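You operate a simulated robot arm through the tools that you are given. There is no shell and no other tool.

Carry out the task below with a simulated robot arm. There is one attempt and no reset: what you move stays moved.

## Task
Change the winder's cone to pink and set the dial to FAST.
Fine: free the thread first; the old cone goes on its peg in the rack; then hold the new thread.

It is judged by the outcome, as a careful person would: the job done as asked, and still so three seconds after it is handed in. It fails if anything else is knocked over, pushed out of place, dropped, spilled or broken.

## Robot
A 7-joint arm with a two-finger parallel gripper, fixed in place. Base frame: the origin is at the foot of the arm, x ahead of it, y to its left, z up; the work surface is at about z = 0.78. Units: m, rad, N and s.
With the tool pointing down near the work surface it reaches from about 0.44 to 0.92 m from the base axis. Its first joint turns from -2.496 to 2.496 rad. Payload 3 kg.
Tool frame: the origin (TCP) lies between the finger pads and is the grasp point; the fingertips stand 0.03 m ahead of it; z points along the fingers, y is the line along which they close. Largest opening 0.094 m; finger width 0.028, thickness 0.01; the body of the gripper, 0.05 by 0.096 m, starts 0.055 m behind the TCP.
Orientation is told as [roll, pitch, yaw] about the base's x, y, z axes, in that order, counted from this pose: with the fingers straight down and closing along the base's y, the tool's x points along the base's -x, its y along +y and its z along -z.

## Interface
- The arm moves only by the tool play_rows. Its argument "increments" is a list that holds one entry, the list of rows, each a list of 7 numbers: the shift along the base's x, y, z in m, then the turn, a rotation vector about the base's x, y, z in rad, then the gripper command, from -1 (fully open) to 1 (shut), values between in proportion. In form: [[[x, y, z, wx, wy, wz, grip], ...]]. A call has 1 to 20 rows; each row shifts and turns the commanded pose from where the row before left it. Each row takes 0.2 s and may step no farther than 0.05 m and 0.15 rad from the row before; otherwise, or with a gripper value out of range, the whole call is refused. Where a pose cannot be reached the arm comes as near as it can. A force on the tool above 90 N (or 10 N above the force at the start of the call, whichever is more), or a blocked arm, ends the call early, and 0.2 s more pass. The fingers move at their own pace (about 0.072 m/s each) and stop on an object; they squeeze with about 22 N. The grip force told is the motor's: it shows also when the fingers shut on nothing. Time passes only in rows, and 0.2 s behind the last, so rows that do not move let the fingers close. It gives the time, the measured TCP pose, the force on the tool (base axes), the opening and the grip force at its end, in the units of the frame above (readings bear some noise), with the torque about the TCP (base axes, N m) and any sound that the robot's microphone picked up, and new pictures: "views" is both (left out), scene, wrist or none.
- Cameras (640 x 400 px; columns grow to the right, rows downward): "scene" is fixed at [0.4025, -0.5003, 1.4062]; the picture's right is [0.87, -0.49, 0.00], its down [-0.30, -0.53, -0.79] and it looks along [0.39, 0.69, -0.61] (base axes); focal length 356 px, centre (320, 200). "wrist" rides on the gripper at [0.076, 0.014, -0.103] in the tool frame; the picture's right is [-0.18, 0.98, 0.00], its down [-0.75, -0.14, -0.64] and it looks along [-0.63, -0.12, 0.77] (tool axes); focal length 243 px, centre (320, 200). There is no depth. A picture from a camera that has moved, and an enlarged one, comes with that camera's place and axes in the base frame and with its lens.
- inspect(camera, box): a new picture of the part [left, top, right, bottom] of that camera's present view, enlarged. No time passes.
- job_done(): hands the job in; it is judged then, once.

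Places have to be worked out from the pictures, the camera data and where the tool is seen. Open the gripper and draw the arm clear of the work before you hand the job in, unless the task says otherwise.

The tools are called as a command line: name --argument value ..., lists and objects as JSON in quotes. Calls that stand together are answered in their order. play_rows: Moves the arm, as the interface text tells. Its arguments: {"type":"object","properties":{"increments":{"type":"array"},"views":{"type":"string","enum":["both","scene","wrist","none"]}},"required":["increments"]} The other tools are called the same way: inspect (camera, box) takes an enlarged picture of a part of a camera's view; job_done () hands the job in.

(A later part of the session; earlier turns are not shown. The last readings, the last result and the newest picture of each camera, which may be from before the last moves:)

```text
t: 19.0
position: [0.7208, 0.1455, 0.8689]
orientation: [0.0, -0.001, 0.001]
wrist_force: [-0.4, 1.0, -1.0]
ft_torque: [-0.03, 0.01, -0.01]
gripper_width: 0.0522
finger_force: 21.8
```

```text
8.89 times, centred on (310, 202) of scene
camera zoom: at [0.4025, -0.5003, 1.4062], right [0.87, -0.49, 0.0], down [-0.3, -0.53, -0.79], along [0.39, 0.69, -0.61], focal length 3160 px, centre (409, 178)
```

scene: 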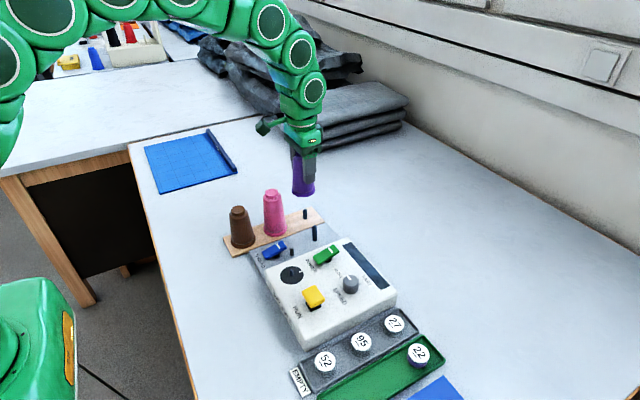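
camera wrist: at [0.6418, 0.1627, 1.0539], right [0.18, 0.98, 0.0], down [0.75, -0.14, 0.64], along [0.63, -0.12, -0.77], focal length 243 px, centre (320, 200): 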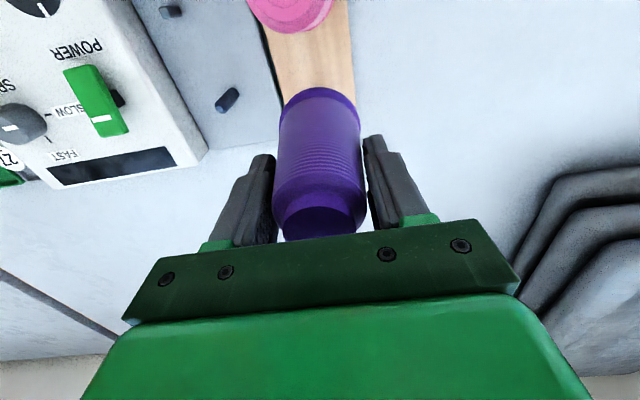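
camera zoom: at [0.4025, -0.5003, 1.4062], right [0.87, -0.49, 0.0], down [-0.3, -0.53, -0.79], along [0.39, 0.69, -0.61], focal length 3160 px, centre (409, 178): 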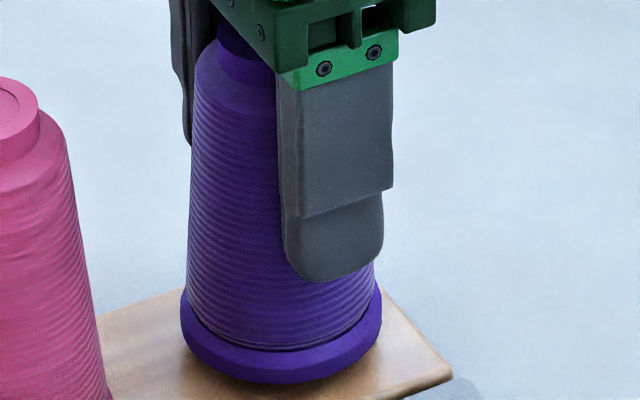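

The cone is around the peg and about 6 mm above the board, with the force still near zero. I'll lower the last bit until contact.

play_rows --increments '[[[0, 0, -0.003, 0, 0, 0, 1], [0, 0, -0.002, 0, 0, 0, 1], [0, 0, -0.002, 0, 0, 0, 1], [0, 0, 0, 0, 0, 0, 1]]]' --views "none"

inspect --camera "scene" --box '[285, 180, 335, 225]'

```text
t: 20.0
position: [0.7221, 0.146, 0.8609]
orientation: [-0.001, 0.001, 0.0]
wrist_force: [-0.2, 0.4, -2.3]
ft_torque: [-0.03, 0.01, -0.03]
gripper_width: 0.0523
finger_force: 22.1
```

```text
8.89 times, centred on (310, 202) of scene
camera zoom: at [0.4025, -0.5003, 1.4062], right [0.87, -0.49, 0.0], down [-0.3, -0.53, -0.79], along [0.39, 0.69, -0.61], focal length 3160 px, centre (409, 178)
```

zoom: 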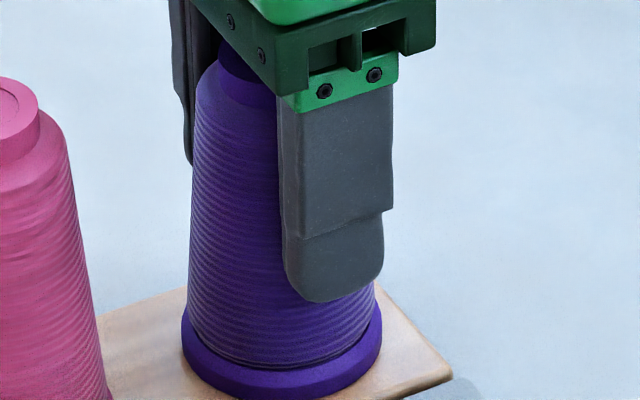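

play_rows --increments '[[[0, 0, -0.002, 0, 0, 0, 1], [0, 0, -0.0015, 0, 0, 0, 1], [0, 0, 0, 0, 0, 0, 1]]]' --views "none"

inspect --camera "scene" --box '[285, 180, 335, 225]'

```text
t: 20.8
position: [0.7208, 0.1473, 0.8602]
orientation: [0.001, -0.002, 0.0]
wrist_force: [-10.7, -15.3, 36.6]
ft_torque: [-0.8, 0.35, -0.04]
gripper_width: 0.0525
finger_force: 21.9
```

```text
8.89 times, centred on (310, 202) of scene
camera zoom: at [0.4025, -0.5003, 1.4062], right [0.87, -0.49, 0.0], down [-0.3, -0.53, -0.79], along [0.39, 0.69, -0.61], focal length 3160 px, centre (409, 178)
```

zoom: 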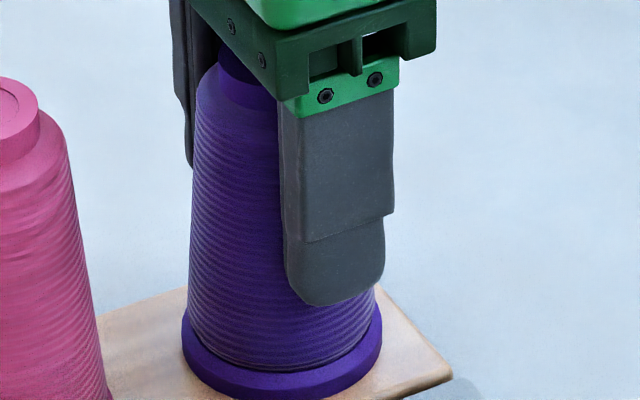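

The cone has reached the board (36 N up). I'll ease up slightly to relieve the load before releasing.

play_rows --increments '[[[0, 0, 0.0015, 0, 0, 0, 1], [0, 0, 0.0005, 0, 0, 0, 1], [0, 0, 0, 0, 0, 0, 1]]]' --views "wrist"

inspect --camera "scene" --box '[220, 170, 340, 270]'

```text
t: 21.6
position: [0.7191, 0.1473, 0.8599]
orientation: [0.0, 0.002, -0.001]
wrist_force: [-0.6, -0.2, -1.4]
ft_torque: [0.01, 0.01, 0.02]
gripper_width: 0.0522
finger_force: 22.1
camera wrist: at [0.6432, 0.1614, 0.9628], right [0.18, 0.98, 0.0], down [0.75, -0.14, 0.64], along [0.63, -0.12, -0.77], focal length 243 px, centre (320, 200)
```

wrist: 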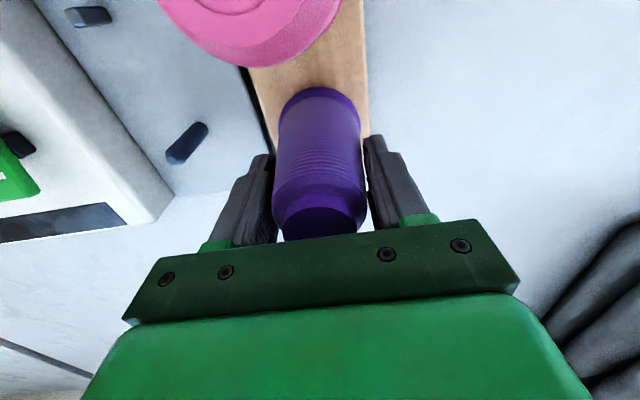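

```text
4.00 times, centred on (280, 220) of scene
camera zoom: at [0.4025, -0.5003, 1.4062], right [0.87, -0.49, 0.0], down [-0.3, -0.53, -0.79], along [0.39, 0.69, -0.61], focal length 1422 px, centre (480, 120)
```

zoom: 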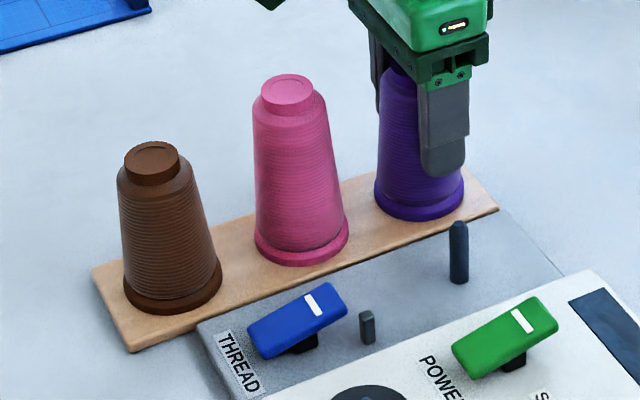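

The load is relieved, the rack hasn't shifted, and the cone sits on its peg. I'll open the fingers partway and lift away.

play_rows --increments '[[[0, 0, 0, 0, 0, 0, -0.3], [0, 0, 0, 0, 0, 0, -0.5], [0, 0, 0, 0, 0, 0, -0.55], [0, 0, 0.01, 0, 0, 0, -0.55], [0, 0, 0.03, 0, 0, 0, -0.55], [0, 0, 0.03, 0, 0, 0, -0.55], [0, 0, 0.03, 0, 0, 0, -0.55], [0, 0, 0, 0, 0, 0, -0.55]]]' --views "both"

inspect --camera "scene" --box '[220, 170, 340, 270]'

```text
t: 23.4
position: [0.7208, 0.145, 0.9615]
orientation: [0.0, 0.001, 0.0]
wrist_force: [0.0, 0.4, -0.5]
ft_torque: [0.0, 0.03, 0.01]
gripper_width: 0.0731
finger_force: 0.1
camera wrist: at [0.6441, 0.1599, 1.0639], right [0.18, 0.98, 0.0], down [0.75, -0.14, 0.64], along [0.63, -0.12, -0.77], focal length 243 px, centre (320, 200)
```

scene: 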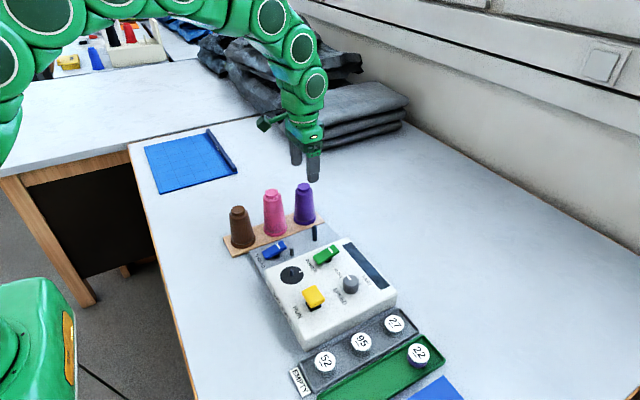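
wrist: 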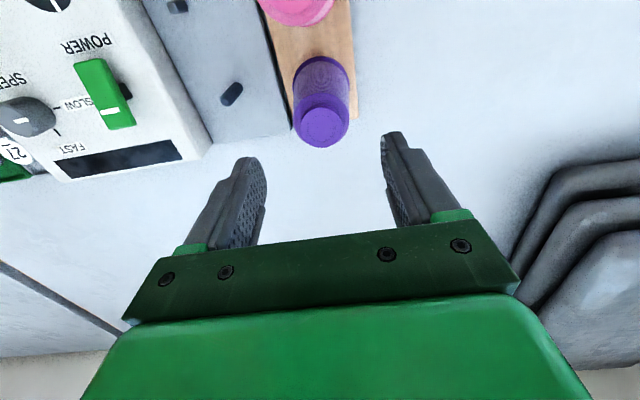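

```text
4.00 times, centred on (280, 220) of scene
camera zoom: at [0.4025, -0.5003, 1.4062], right [0.87, -0.49, 0.0], down [-0.3, -0.53, -0.79], along [0.39, 0.69, -0.61], focal length 1422 px, centre (480, 120)
```

zoom: 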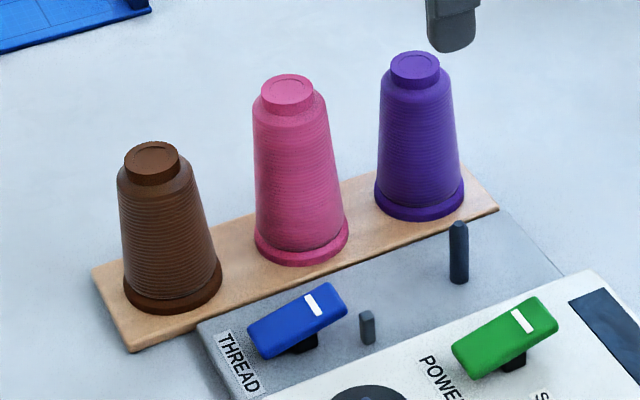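

Purple is upright on its rack peg, and the spindle is clear. From the equal rack spacing, pink should be near (0.634, 0.146), so I'll hover above it to check alignment.

play_rows --increments '[[[-0.02, 0, 0.002, 0, 0, 0, -0.55], [-0.03, 0.0005, 0, 0, 0, 0, -0.55], [-0.025, 0, 0, 0, 0, 0, -0.55], [-0.012, 0, 0, 0, 0, 0, -0.55], [0, 0, 0, 0, 0, 0, -0.55], [0, 0, 0, 0, 0, 0, -0.55]]]' --views "both"

inspect --camera "wrist" --box '[270, 40, 370, 160]'

```text
t: 24.8
position: [0.6329, 0.1469, 0.9631]
orientation: [0.001, 0.0, -0.001]
wrist_force: [-0.8, 0.6, 0.8]
ft_torque: [-0.02, 0.01, 0.05]
gripper_width: 0.0729
finger_force: 0.1
camera wrist: at [0.5564, 0.1611, 1.067], right [0.18, 0.98, 0.0], down [0.75, -0.14, 0.64], along [0.63, -0.12, -0.77], focal length 243 px, centre (320, 200)
```

scene: 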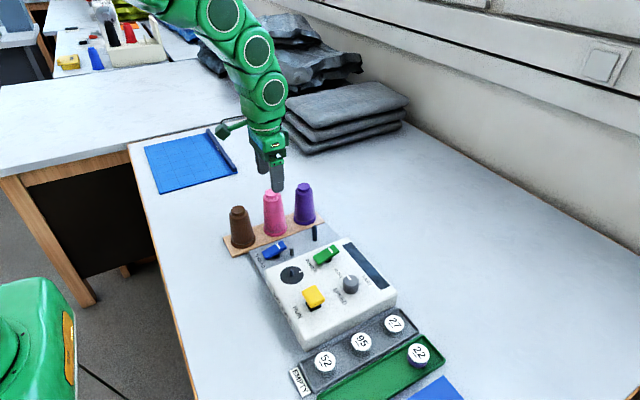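
wrist: 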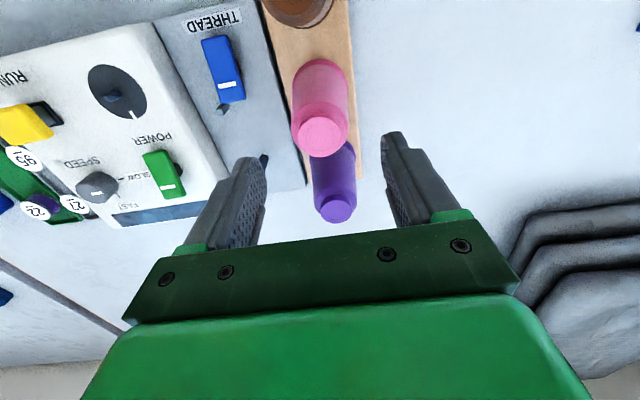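

```text
3.33 times, centred on (320, 100) of wrist
camera zoom: at [0.5564, 0.1611, 1.067], right [0.18, 0.98, 0.0], down [0.75, -0.14, 0.64], along [0.63, -0.12, -0.77], focal length 809 px, centre (320, 533)
```

zoom: 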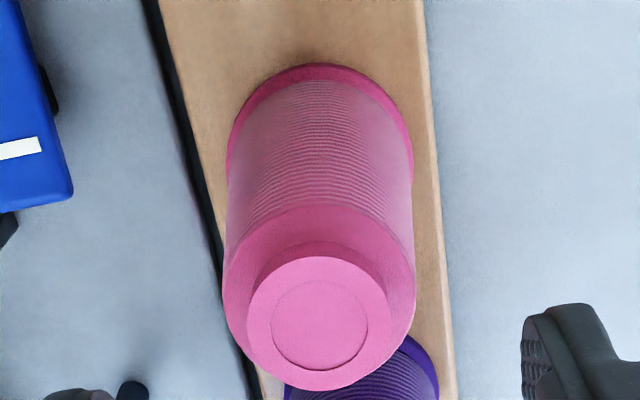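

Pink sits on the TCP column and within about 0.5 mm in x. I'll descend around it.

play_rows --increments '[[[0, 0, -0.025, 0, 0, 0, -0.55], [0, 0, -0.025, 0, 0, 0, -0.55], [0, 0, -0.025, 0, 0, 0, -0.55], [0, 0, -0.02, 0, 0, 0, -0.55], [0, 0, -0.006, 0, 0, 0, -0.55], [0, 0, 0, 0, 0, 0, -0.55], [0, 0, 0, 0, 0, 0, -0.55]]]' --views "both"

inspect --camera "wrist" --box '[220, 80, 420, 250]'

inspect --camera "scene" --box '[210, 140, 330, 260]'

```text
t: 26.4
position: [0.6327, 0.1464, 0.8632]
orientation: [0.001, -0.002, -0.001]
wrist_force: [-0.6, -0.5, 0.4]
ft_torque: [0.0, 0.02, 0.0]
gripper_width: 0.073
finger_force: 0.1
camera wrist: at [0.5571, 0.1606, 0.9646], right [0.18, 0.98, 0.0], down [0.75, -0.14, 0.64], along [0.63, -0.12, -0.77], focal length 243 px, centre (320, 200)
```

scene: 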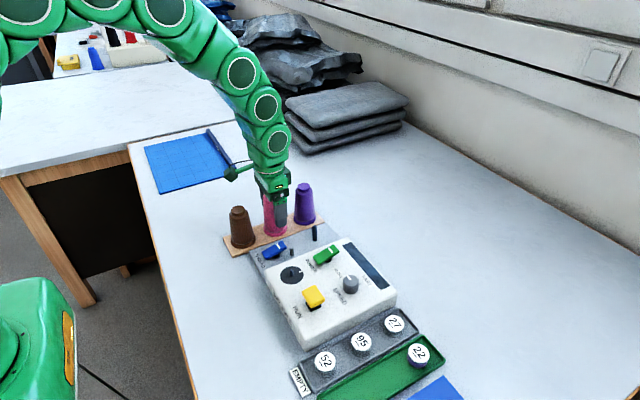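
wrist: 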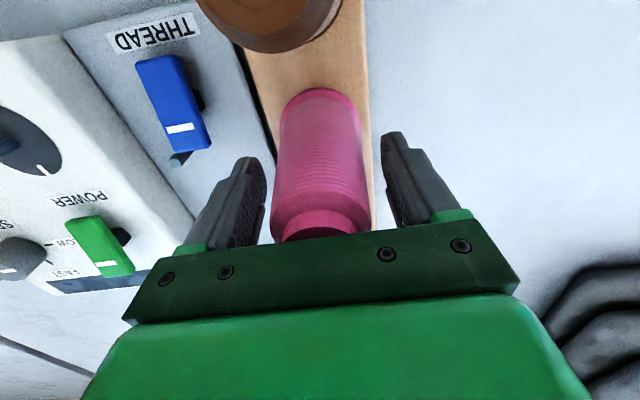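

```text
2.35 times, centred on (320, 165) of wrist
camera zoom: at [0.5571, 0.1606, 0.9646], right [0.18, 0.98, 0.0], down [0.75, -0.14, 0.64], along [0.63, -0.12, -0.77], focal length 571 px, centre (320, 282)
```

zoom: 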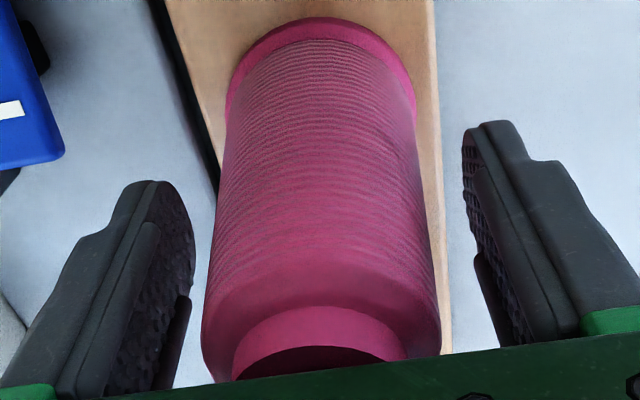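

```text
3.33 times, centred on (270, 200) of scene
camera zoom: at [0.4025, -0.5003, 1.4062], right [0.87, -0.49, 0.0], down [-0.3, -0.53, -0.79], along [0.39, 0.69, -0.61], focal length 1185 px, centre (487, 200)
```

zoom: 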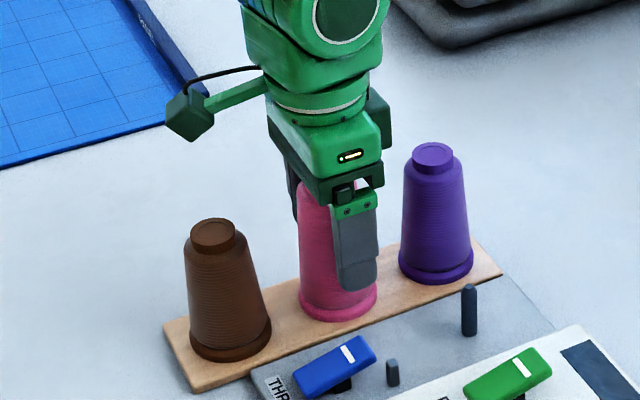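

Pink is centred between the pads with no contact force. I'll close and lift.

play_rows --increments '[[[0, 0, 0, 0, 0, 0, 0.2], [0, 0, 0, 0, 0, 0, 1], [0, 0, 0, 0, 0, 0, 1], [0, 0, 0, 0, 0, 0, 1]]]' --views "none"

```text
t: 27.4
position: [0.6338, 0.1469, 0.8619]
orientation: [0.0, 0.0, 0.0]
wrist_force: [0.3, 0.7, 0.5]
ft_torque: [0.04, -0.05, -0.03]
gripper_width: 0.0522
finger_force: 21.8
```

play_rows --increments '[[[0, 0, 0.01, 0, 0, 0, 1], [0, 0, 0.015, 0, 0, 0, 1], [0, 0, 0.02, 0, 0, 0, 1], [0, 0, 0.025, 0, 0, 0, 1], [0, 0, 0.025, 0, 0, 0, 1], [0, 0, 0, 0, 0, 0, 1]]]' --views "scene"

inspect --camera "scene" --box '[210, 140, 330, 260]'

```text
t: 28.8
position: [0.6335, 0.1463, 0.9574]
orientation: [0.0, 0.002, 0.0]
wrist_force: [0.7, 0.0, -1.4]
ft_torque: [-0.04, 0.02, 0.0]
gripper_width: 0.0526
finger_force: 22.4
```

scene: 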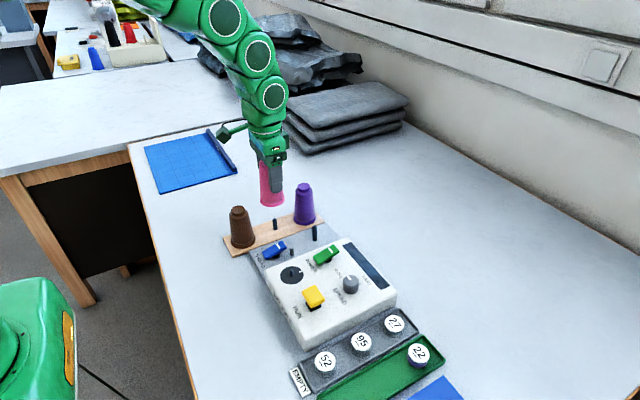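

```text
3.33 times, centred on (270, 200) of scene
camera zoom: at [0.4025, -0.5003, 1.4062], right [0.87, -0.49, 0.0], down [-0.3, -0.53, -0.79], along [0.39, 0.69, -0.61], focal length 1185 px, centre (487, 200)
```

zoom: 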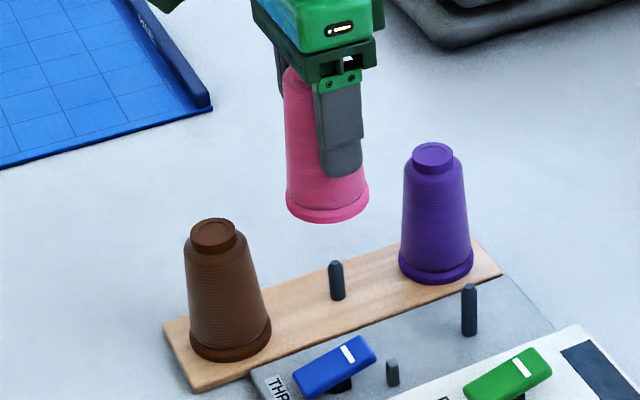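

Pink is lifted cleanly off its peg. I'll carry it over to the spindle, moving −y first to stay well clear of purple.

play_rows --increments '[[[0, -0.03, 0, 0, 0, 0, 1], [0.008, -0.03, 0, 0, 0, 0, 1], [0.03, -0.02, 0, 0, 0, 0, 1], [0.02, -0.005, 0, 0, 0, 0, 1], [0.01, -0.002, 0, 0, 0, 0, 1], [0, 0, 0, 0, 0, 0, 1], [0, 0, 0, 0, 0, 0, 1]]]' --views "both"

inspect --camera "scene" --box '[285, 180, 345, 250]'

inspect --camera "wrist" --box '[240, 0, 380, 110]'

```text
t: 30.4
position: [0.7005, 0.0602, 0.9553]
orientation: [0.0, 0.001, -0.001]
wrist_force: [-0.5, 0.1, -1.9]
ft_torque: [0.03, -0.01, -0.01]
gripper_width: 0.0527
finger_force: 21.8
camera wrist: at [0.6245, 0.0741, 1.0598], right [0.18, 0.98, 0.0], down [0.75, -0.14, 0.64], along [0.63, -0.12, -0.77], focal length 243 px, centre (320, 200)
```

scene: 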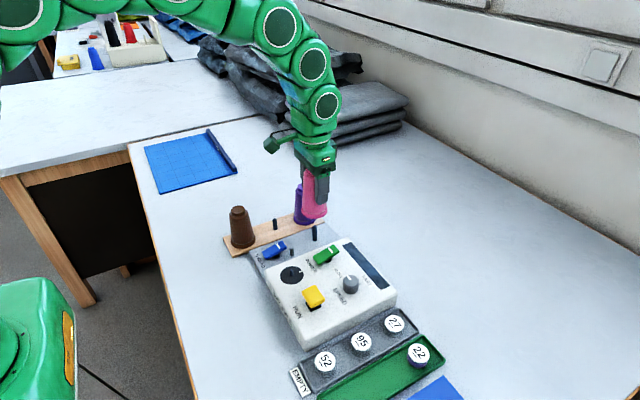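
wrist: 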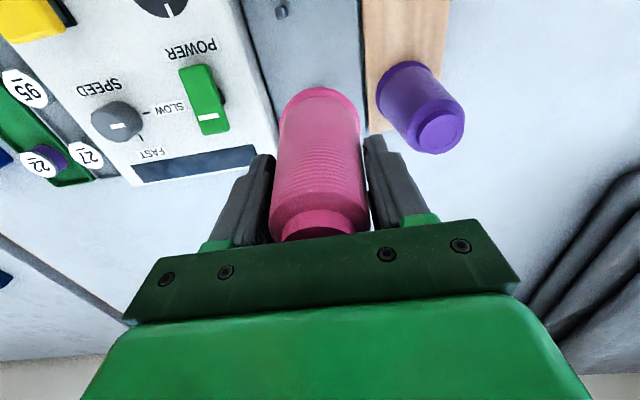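

```text
5.71 times, centred on (315, 215) of scene
camera zoom: at [0.4025, -0.5003, 1.4062], right [0.87, -0.49, 0.0], down [-0.3, -0.53, -0.79], along [0.39, 0.69, -0.61], focal length 2032 px, centre (349, 114)
```

zoom: 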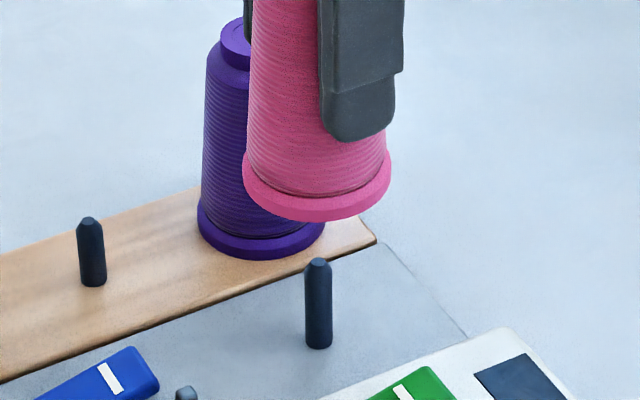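

```text
3.64 times, centred on (310, 55) of wrist
camera zoom: at [0.6245, 0.0741, 1.0598], right [0.18, 0.98, 0.0], down [0.75, -0.14, 0.64], along [0.63, -0.12, -0.77], focal length 882 px, centre (356, 727)
```

zoom: 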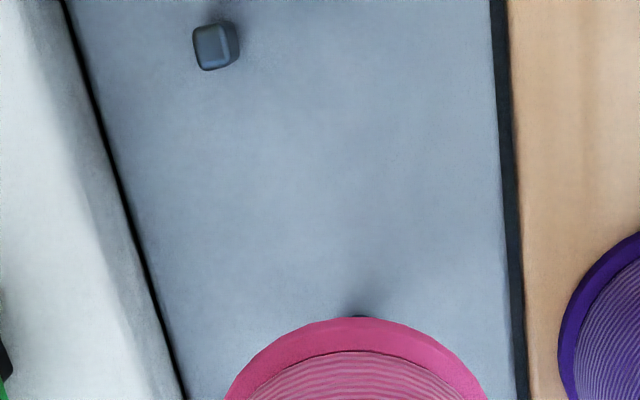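

In the scene view the flange is aligned with the spindle (316.5 against 316.8 px). The spindle's foot just peeks past the flange in the wrist view, so I'll zoom in on that.

inspect --camera "wrist" --box '[295, 70, 345, 105]'

inspect --camera "scene" --box '[295, 195, 335, 245]'

```text
11.43 times, centred on (320, 88) of wrist
camera zoom: at [0.6245, 0.0741, 1.0598], right [0.18, 0.98, 0.0], down [0.75, -0.14, 0.64], along [0.63, -0.12, -0.77], focal length 2773 px, centre (320, 1486)
```

zoom: 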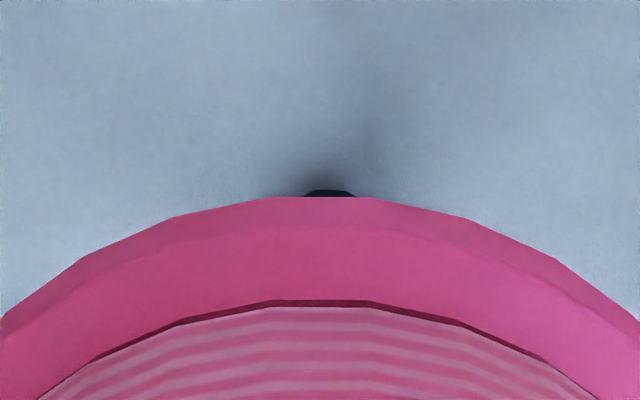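

```text
8.00 times, centred on (315, 220) of scene
camera zoom: at [0.4025, -0.5003, 1.4062], right [0.87, -0.49, 0.0], down [-0.3, -0.53, -0.79], along [0.39, 0.69, -0.61], focal length 2844 px, centre (360, 40)
```

zoom: 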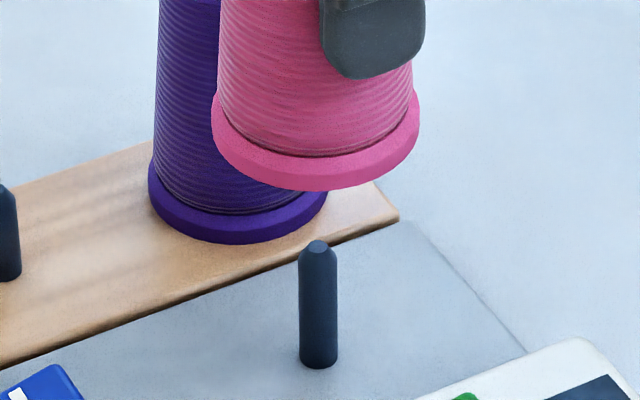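

The wrist view puts the spindle about 0.9 mm to +y of the cone axis, and the scene view agrees within 0.2 mm. I'll trim by (+0.0007, +0.0008) and lower to just above the spindle tip.

play_rows --increments '[[[0.0007, 0.0008, 0, 0, 0, 0, 1], [0, 0, -0.01, 0, 0, 0, 1], [0, 0, -0.01, 0, 0, 0, 1], [0, 0, -0.008, 0, 0, 0, 1], [0, 0, 0, 0, 0, 0, 1], [0, 0, 0, 0, 0, 0, 1]]]' --views "none"

inspect --camera "scene" --box '[295, 195, 335, 245]'

inspect --camera "wrist" --box '[240, 0, 380, 110]'

```text
t: 31.8
position: [0.7024, 0.0629, 0.9292]
orientation: [0.0, 0.001, 0.001]
wrist_force: [0.3, -0.3, -0.6]
ft_torque: [-0.01, -0.02, -0.03]
gripper_width: 0.0523
finger_force: 22.0
```

```text
8.00 times, centred on (315, 220) of scene
camera zoom: at [0.4025, -0.5003, 1.4062], right [0.87, -0.49, 0.0], down [-0.3, -0.53, -0.79], along [0.39, 0.69, -0.61], focal length 2844 px, centre (360, 40)
```

zoom: 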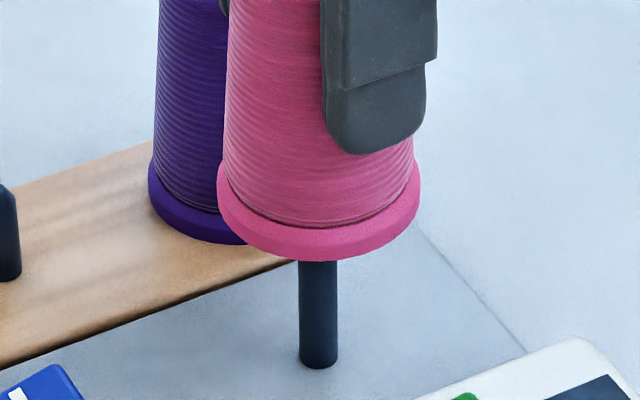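

```text
3.64 times, centred on (310, 55) of wrist
camera zoom: at [0.6261, 0.0758, 1.0316], right [0.18, 0.98, 0.0], down [0.75, -0.14, 0.64], along [0.63, -0.12, -0.77], focal length 882 px, centre (356, 727)
```

zoom: 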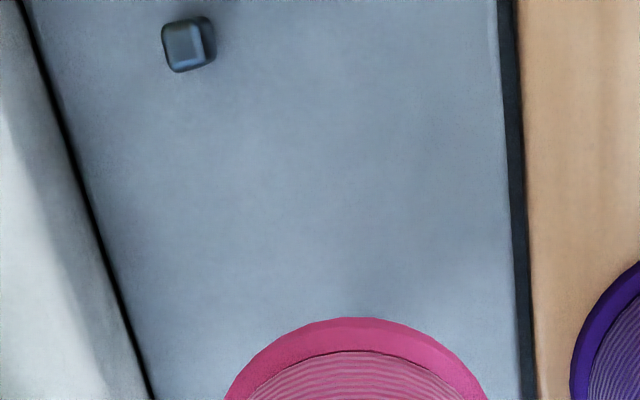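

The cone overshot by about 1 mm in both directions. I'll trim back (−0.0011, −0.0009) and re-check just above the tip.

play_rows --increments '[[[-0.0011, -0.0009, 0, 0, 0, 0, 1], [0, 0, -0.004, 0, 0, 0, 1], [0, 0, 0, 0, 0, 0, 1], [0, 0, 0, 0, 0, 0, 1]]]' --views "none"

inspect --camera "scene" --box '[295, 195, 335, 245]'

inspect --camera "wrist" --box '[240, 0, 380, 110]'

```text
t: 32.8
position: [0.7017, 0.0604, 0.9247]
orientation: [0.0, -0.001, 0.0]
wrist_force: [-0.2, 0.5, -1.8]
ft_torque: [0.01, -0.03, 0.01]
gripper_width: 0.0526
finger_force: 21.7
```

```text
8.00 times, centred on (315, 220) of scene
camera zoom: at [0.4025, -0.5003, 1.4062], right [0.87, -0.49, 0.0], down [-0.3, -0.53, -0.79], along [0.39, 0.69, -0.61], focal length 2844 px, centre (360, 40)
```

zoom: 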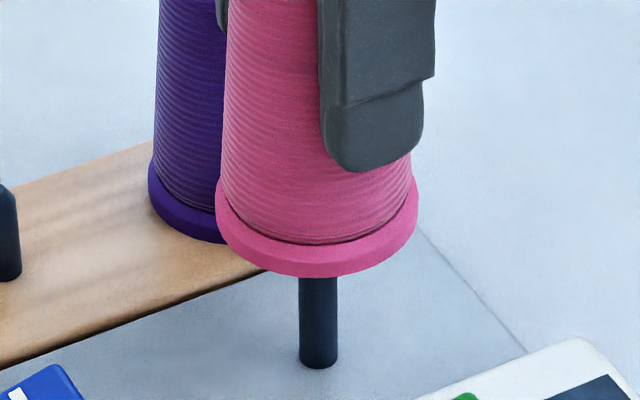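

```text
3.64 times, centred on (310, 55) of wrist
camera zoom: at [0.6245, 0.0742, 1.0271], right [0.18, 0.98, 0.0], down [0.75, -0.14, 0.64], along [0.63, -0.12, -0.77], focal length 882 px, centre (356, 727)
```

zoom: 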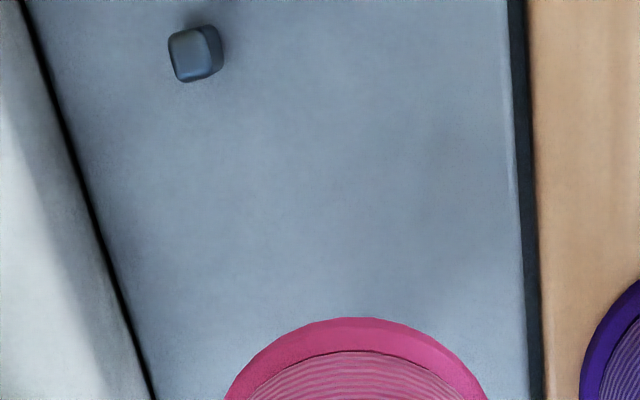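

The scene alignment is exact now and the wrist check is within about 0.8 mm. I'll add a small +y trim and continue down slowly.

play_rows --increments '[[[0.0001, 0.0006, -0.003, 0, 0, 0, 1], [0, 0, -0.004, 0, 0, 0, 1], [0, 0, -0.004, 0, 0, 0, 1], [0, 0, -0.004, 0, 0, 0, 1], [0, 0, -0.004, 0, 0, 0, 1], [0, 0, 0, 0, 0, 0, 1]]]' --views "none"

inspect --camera "scene" --box '[295, 195, 335, 245]'

inspect --camera "wrist" --box '[240, 0, 380, 110]'

```text
t: 34.2
position: [0.702, 0.0612, 0.9056]
orientation: [-0.001, 0.001, 0.0]
wrist_force: [0.2, -0.2, -1.5]
ft_torque: [0.02, 0.0, 0.02]
gripper_width: 0.0526
finger_force: 22.5
```

```text
8.00 times, centred on (315, 220) of scene
camera zoom: at [0.4025, -0.5003, 1.4062], right [0.87, -0.49, 0.0], down [-0.3, -0.53, -0.79], along [0.39, 0.69, -0.61], focal length 2844 px, centre (360, 40)
```

zoom: 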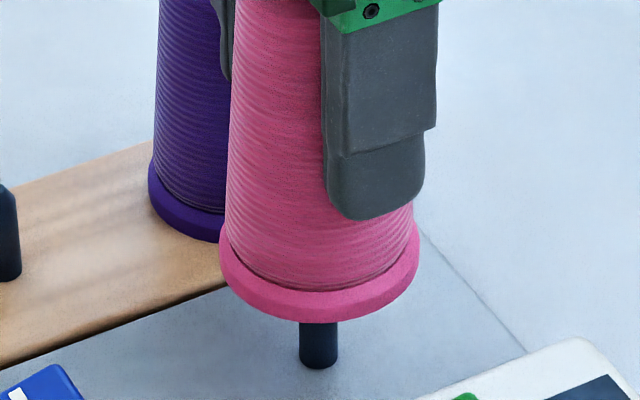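

```text
3.64 times, centred on (310, 55) of wrist
camera zoom: at [0.6256, 0.0747, 1.0087], right [0.18, 0.98, 0.0], down [0.75, -0.14, 0.64], along [0.63, -0.12, -0.77], focal length 882 px, centre (356, 727)
```

zoom: 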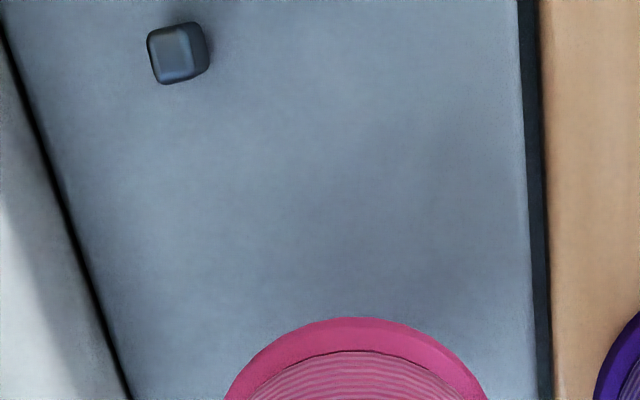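

The base is now just around the spindle's tip with no force. I'll continue down in small steps.

play_rows --increments '[[[-0.0005, 0, -0.003, 0, 0, 0, 1], [0, 0, -0.004, 0, 0, 0, 1], [0, 0, -0.004, 0, 0, 0, 1], [0, 0, -0.004, 0, 0, 0, 1], [0, 0, -0.004, 0, 0, 0, 1], [0, 0, 0, 0, 0, 0, 1]]]' --views "none"

inspect --camera "scene" --box '[295, 195, 335, 245]'

```text
t: 35.6
position: [0.7006, 0.0605, 0.8861]
orientation: [0.001, 0.001, 0.0]
wrist_force: [0.3, 0.4, -1.3]
ft_torque: [0.0, 0.0, -0.04]
gripper_width: 0.0524
finger_force: 21.9
```

```text
8.00 times, centred on (315, 220) of scene
camera zoom: at [0.4025, -0.5003, 1.4062], right [0.87, -0.49, 0.0], down [-0.3, -0.53, -0.79], along [0.39, 0.69, -0.61], focal length 2844 px, centre (360, 40)
```

zoom: 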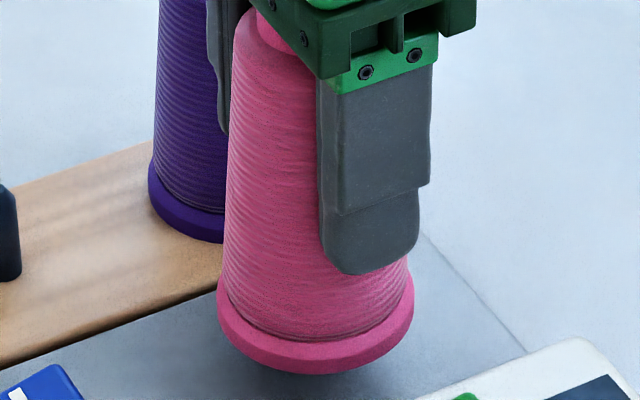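

play_rows --increments '[[[0, 0, -0.004, 0, 0, 0, 1], [0, 0, -0.004, 0, 0, 0, 1], [0, 0, -0.004, 0, 0, 0, 1], [0, 0, -0.004, 0, 0, 0, 1], [0, 0, -0.002, 0, 0, 0, 1], [0, 0, 0, 0, 0, 0, 1]]]' --views "none"

inspect --camera "scene" --box '[295, 195, 335, 245]'

```text
t: 37.0
position: [0.7017, 0.0612, 0.8686]
orientation: [0.001, -0.001, -0.001]
wrist_force: [0.3, 0.8, -2.1]
ft_torque: [-0.04, -0.04, 0.02]
gripper_width: 0.0524
finger_force: 22.4
```

```text
8.00 times, centred on (315, 220) of scene
camera zoom: at [0.4025, -0.5003, 1.4062], right [0.87, -0.49, 0.0], down [-0.3, -0.53, -0.79], along [0.39, 0.69, -0.61], focal length 2844 px, centre (360, 40)
```

zoom: 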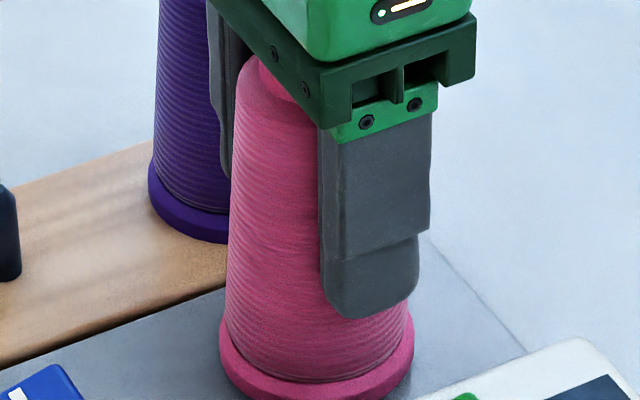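

Only a few millimetres remain. I'll lower in 1.5 mm steps until I feel light contact.

play_rows --increments '[[[0, 0, -0.0015, 0, 0, 0, 1], [0, 0, -0.001, 0, 0, 0, 1], [0, 0, 0, 0, 0, 0, 1]]]' --views "none"

```text
t: 37.8
position: [0.7014, 0.0606, 0.8669]
orientation: [0.001, 0.0, -0.001]
wrist_force: [-0.9, -0.4, -2.5]
ft_torque: [0.0, 0.01, 0.0]
gripper_width: 0.0521
finger_force: 21.5
```

play_rows --increments '[[[0, 0, -0.0012, 0, 0, 0, 1], [0, 0, -0.0008, 0, 0, 0, 1], [0, 0, 0, 0, 0, 0, 1]]]' --views "none"

inspect --camera "scene" --box '[295, 205, 335, 255]'

```text
t: 38.6
position: [0.7004, 0.0613, 0.8646]
orientation: [0.0, 0.0, 0.0]
wrist_force: [-0.2, 0.0, -1.9]
ft_torque: [0.01, -0.01, 0.0]
gripper_width: 0.0524
finger_force: 22.3
```

```text
8.00 times, centred on (315, 230) of scene
camera zoom: at [0.4025, -0.5003, 1.4062], right [0.87, -0.49, 0.0], down [-0.3, -0.53, -0.79], along [0.39, 0.69, -0.61], focal length 2844 px, centre (360, -40)
```

zoom: 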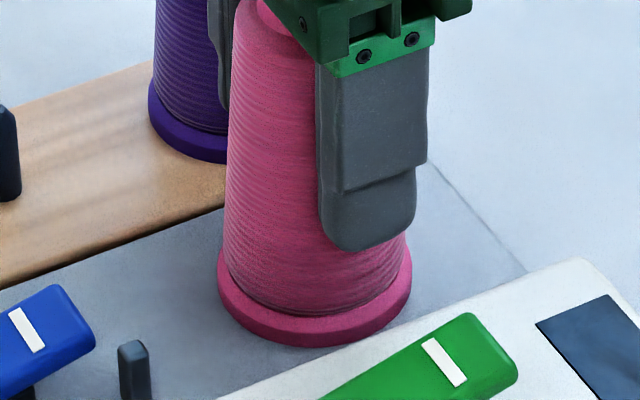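

play_rows --increments '[[[0, 0, -0.001, 0, 0, 0, 1], [0, 0, 0, 0, 0, 0, 1]]]' --views "none"

play_rows --increments '[[[0, 0, -0.001, 0, 0, 0, 1], [0, 0, 0, 0, 0, 0, 1]]]' --views "none"

```text
t: 39.2
position: [0.7008, 0.0612, 0.8644]
orientation: [-0.001, -0.002, 0.0]
wrist_force: [-15.3, 2.0, 33.8]
ft_torque: [0.09, 0.52, 0.12]
gripper_width: 0.0526
finger_force: 22.3
```

```text
t: 39.8
position: [0.7006, 0.0616, 0.8621]
orientation: [0.0, -0.003, -0.001]
wrist_force: [-6.0, -0.9, 37.7]
ft_torque: [-0.02, 0.19, 0.08]
gripper_width: 0.0527
finger_force: 21.7
```

The cone is firmly seated on the plate (about 35 N up). I'll relieve the load, open the fingers and lift straight off.

play_rows --increments '[[[0, 0, 0.0012, 0, 0, 0, 1], [0, 0, 0.0004, 0, 0, 0, 1], [0, 0, 0, 0, 0, 0, 1]]]' --views "none"

```text
t: 40.6
position: [0.7011, 0.0606, 0.864]
orientation: [0.001, 0.002, -0.001]
wrist_force: [-0.7, 0.0, -1.9]
ft_torque: [0.0, -0.01, -0.01]
gripper_width: 0.0527
finger_force: 21.8
```

play_rows --increments '[[[0, 0, 0, 0, 0, 0, -0.3], [0, 0, 0, 0, 0, 0, -0.5], [0, 0, 0, 0, 0, 0, -0.55], [0, 0, 0.01, 0, 0, 0, -0.55], [0, 0, 0.03, 0, 0, 0, -0.55], [0, 0, 0.03, 0, 0, 0, -0.55], [0, 0, 0.03, 0, 0, 0, -0.55], [0, 0, 0, 0, 0, 0, -0.55]]]' --views "both"

inspect --camera "scene" --box '[220, 170, 340, 270]'

```text
t: 42.4
position: [0.6999, 0.0605, 0.9633]
orientation: [0.0, 0.0, -0.001]
wrist_force: [0.5, 0.0, 0.5]
ft_torque: [0.0, -0.04, 0.02]
gripper_width: 0.073
finger_force: 0.2
camera wrist: at [0.6231, 0.074, 1.0661], right [0.18, 0.98, 0.0], down [0.75, -0.14, 0.64], along [0.63, -0.12, -0.77], focal length 243 px, centre (320, 200)
```

scene: 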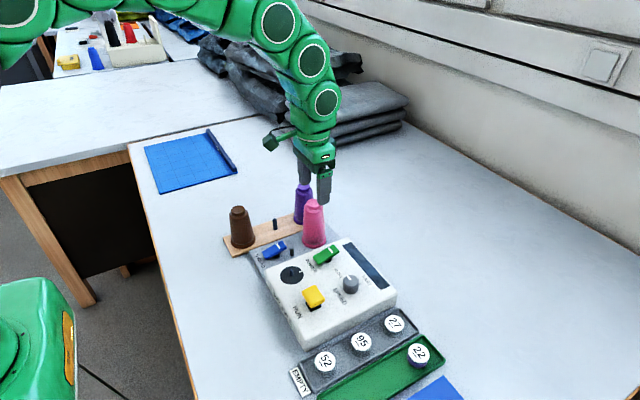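
wrist: 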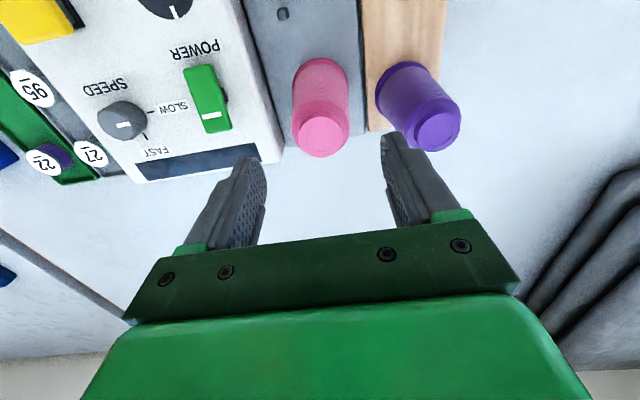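

```text
4.00 times, centred on (280, 220) of scene
camera zoom: at [0.4025, -0.5003, 1.4062], right [0.87, -0.49, 0.0], down [-0.3, -0.53, -0.79], along [0.39, 0.69, -0.61], focal length 1422 px, centre (480, 120)
```

zoom: 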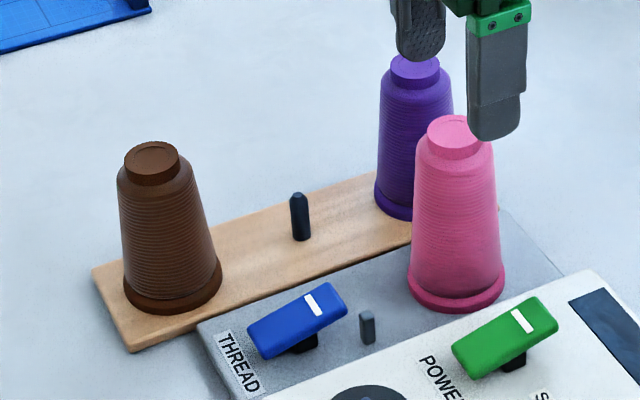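

Pink is upright on the winder's spindle. Next I'll shut the fingers and move above the raised striped (+x) end of the THREAD lever to hold the new thread.

play_rows --increments '[[[-0.02, 0.001, 0.005, 0, 0, 0, -0.55], [-0.03, 0.001, 0, 0, 0, 0, 0.5], [-0.03, 0.0005, 0, 0, 0, 0, 1], [-0.008, 0, -0.02, 0, 0, 0, 1], [0, 0, -0.03, 0, 0, 0, 1], [0, 0, -0.03, 0, 0, 0, 1], [0, 0, 0, 0, 0, 0, 1], [0, 0, 0, 0, 0, 0, 1]]]' --views "both"

inspect --camera "scene" --box '[220, 180, 340, 280]'

inspect --camera "wrist" --box '[220, 60, 400, 240]'

```text
t: 44.2
position: [0.6125, 0.0633, 0.8898]
orientation: [0.001, -0.001, 0.0]
wrist_force: [-0.1, 0.3, -0.7]
ft_torque: [-0.02, 0.04, -0.01]
gripper_width: 0.0
finger_force: 21.8
camera wrist: at [0.5374, 0.0771, 0.9912], right [0.18, 0.98, 0.0], down [0.75, -0.14, 0.64], along [0.63, -0.12, -0.77], focal length 243 px, centre (320, 200)
```

scene: 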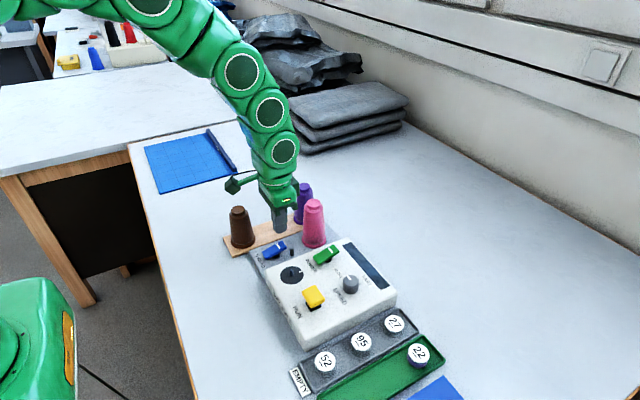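
wrist: 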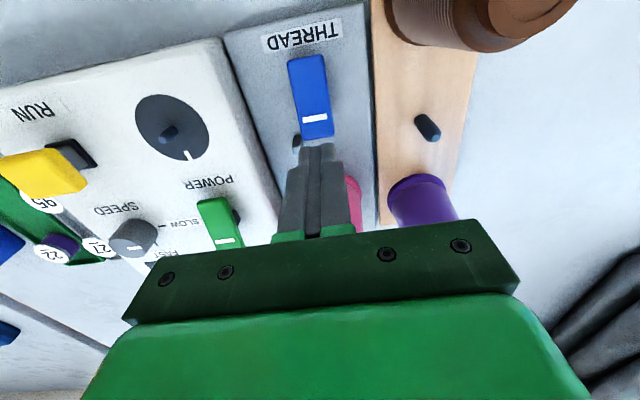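

```text
4.00 times, centred on (280, 230) of scene
camera zoom: at [0.4025, -0.5003, 1.4062], right [0.87, -0.49, 0.0], down [-0.3, -0.53, -0.79], along [0.39, 0.69, -0.61], focal length 1422 px, centre (480, 80)
```

zoom: 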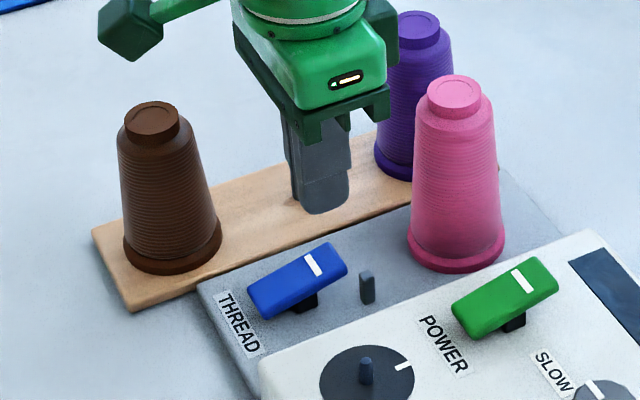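

```text
2.22 times, centred on (310, 150) of wrist
camera zoom: at [0.5374, 0.0771, 0.9912], right [0.18, 0.98, 0.0], down [0.75, -0.14, 0.64], along [0.63, -0.12, -0.77], focal length 539 px, centre (342, 311)
```

zoom: 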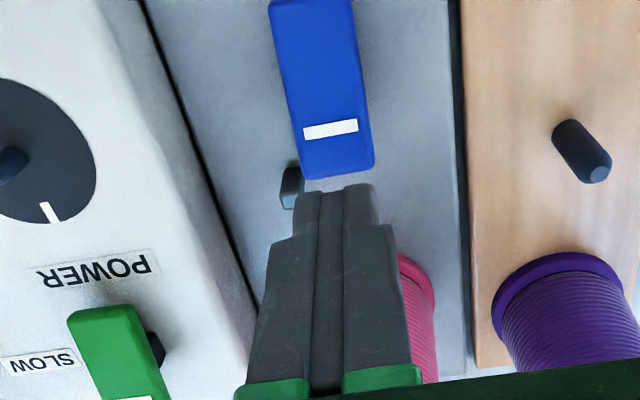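

The TCP is over the striped end, about 5 mm from its tip. I'll shift 3 mm inward and 1 mm away from the guide post, then press down gently.

play_rows --increments '[[[-0.003, 0.001, -0.01, 0, 0, 0, 1], [0, 0, -0.01, 0, 0, 0, 1], [0, 0, -0.008, 0, 0, 0, 1], [0, 0, -0.006, 0, 0, 0, 1], [0, 0, -0.005, 0, 0, 0, 1], [0, 0, -0.005, 0, 0, 0, 1], [0, 0, -0.004, 0, 0, 0, 1], [0, 0, 0, 0, 0, 0, 1]]]' --views "both"

inspect --camera "scene" --box '[220, 180, 340, 280]'

```text
t: 46.0
position: [0.6097, 0.0646, 0.8425]
orientation: [-0.001, -0.004, 0.0]
wrist_force: [9.3, -3.7, 25.2]
ft_torque: [-0.09, 0.1, 0.11]
gripper_width: 0.0
finger_force: 22.0
camera wrist: at [0.534, 0.079, 0.945], right [0.18, 0.98, 0.0], down [0.75, -0.14, 0.64], along [0.63, -0.12, -0.76], focal length 243 px, centre (320, 200)
```

scene: 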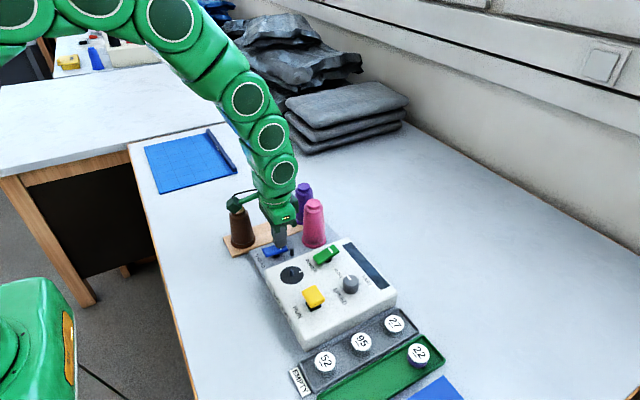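
wrist: 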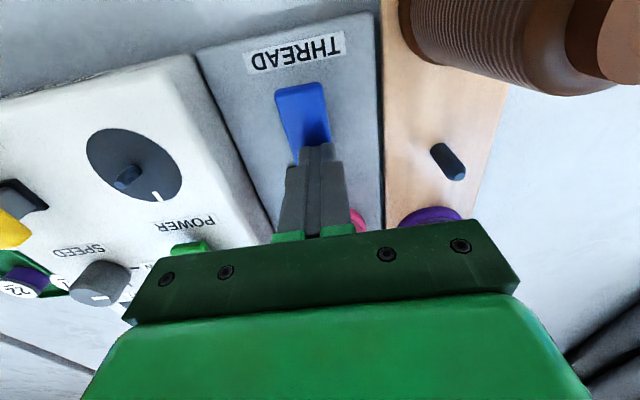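

```text
4.00 times, centred on (280, 230) of scene
camera zoom: at [0.4025, -0.5003, 1.4062], right [0.87, -0.49, 0.0], down [-0.3, -0.53, -0.79], along [0.39, 0.69, -0.61], focal length 1422 px, centre (480, 80)
```

zoom: 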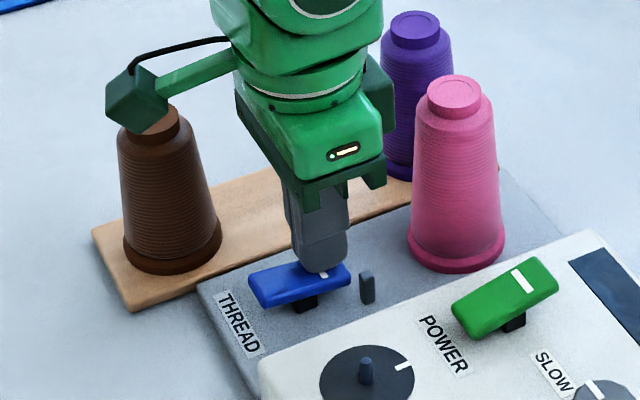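

The striped end has gone down (25 N at its stop). I'll press a touch more, then lift and check whether the new thread is held.

play_rows --increments '[[[0, 0, -0.002, 0, 0, 0, 1], [0, 0, 0, 0, 0, 0, 1], [0, 0, 0.02, 0, 0, 0, 1], [0, 0, 0.04, 0, 0, 0, 1], [0, 0, 0.04, 0, 0, 0, 1], [0, 0, 0, 0, 0, 0, 1]]]' --views "both"

inspect --camera "scene" --box '[240, 180, 340, 280]'

inspect --camera "wrist" --box '[220, 40, 420, 240]'

```text
t: 47.4
position: [0.61, 0.0663, 0.9399]
orientation: [0.0, 0.002, 0.0]
wrist_force: [0.1, 0.1, 0.1]
ft_torque: [-0.03, -0.01, 0.02]
gripper_width: 0.0
finger_force: 22.2
camera wrist: at [0.5326, 0.0802, 1.0427], right [0.18, 0.98, 0.0], down [0.75, -0.14, 0.64], along [0.63, -0.12, -0.77], focal length 243 px, centre (320, 200)
```

scene: 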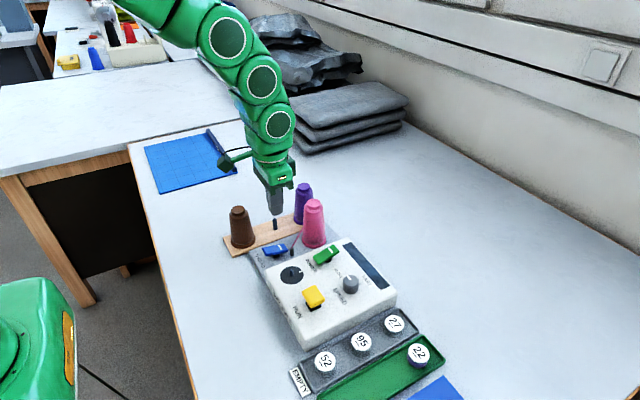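
wrist: 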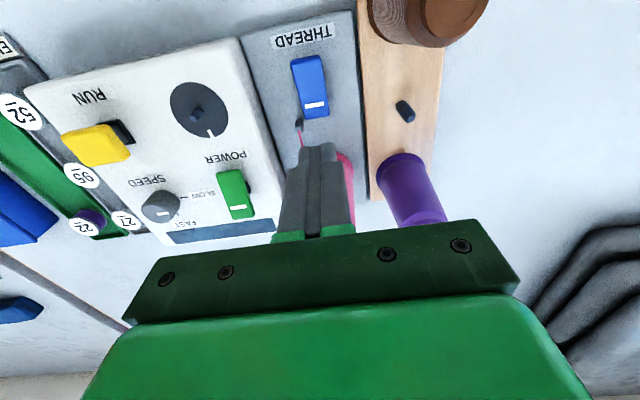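

```text
4.00 times, centred on (290, 230) of scene
camera zoom: at [0.4025, -0.5003, 1.4062], right [0.87, -0.49, 0.0], down [-0.3, -0.53, -0.79], along [0.39, 0.69, -0.61], focal length 1422 px, centre (440, 80)
```

zoom: 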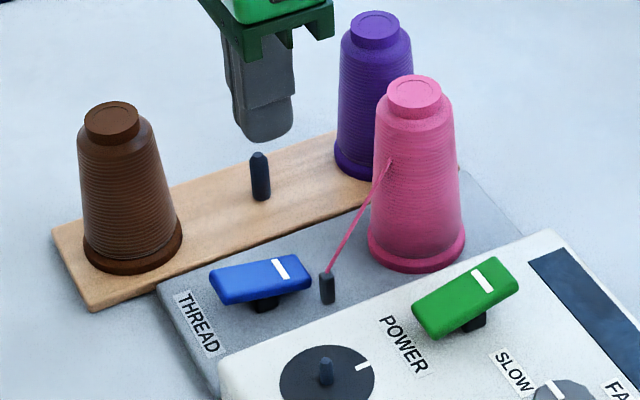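

```text
2.00 times, centred on (320, 140) of wrist
camera zoom: at [0.5326, 0.0802, 1.0427], right [0.18, 0.98, 0.0], down [0.75, -0.14, 0.64], along [0.63, -0.12, -0.77], focal length 485 px, centre (320, 320)
```

zoom: 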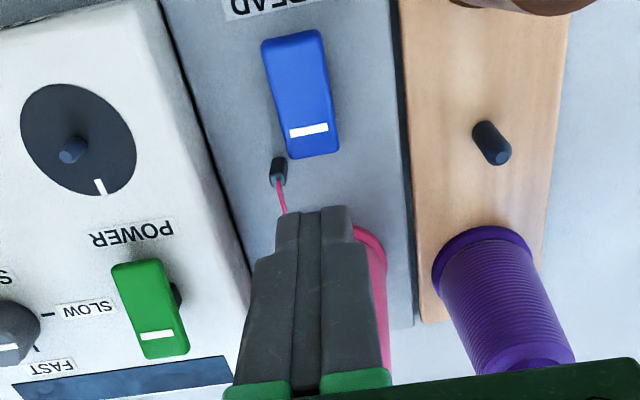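

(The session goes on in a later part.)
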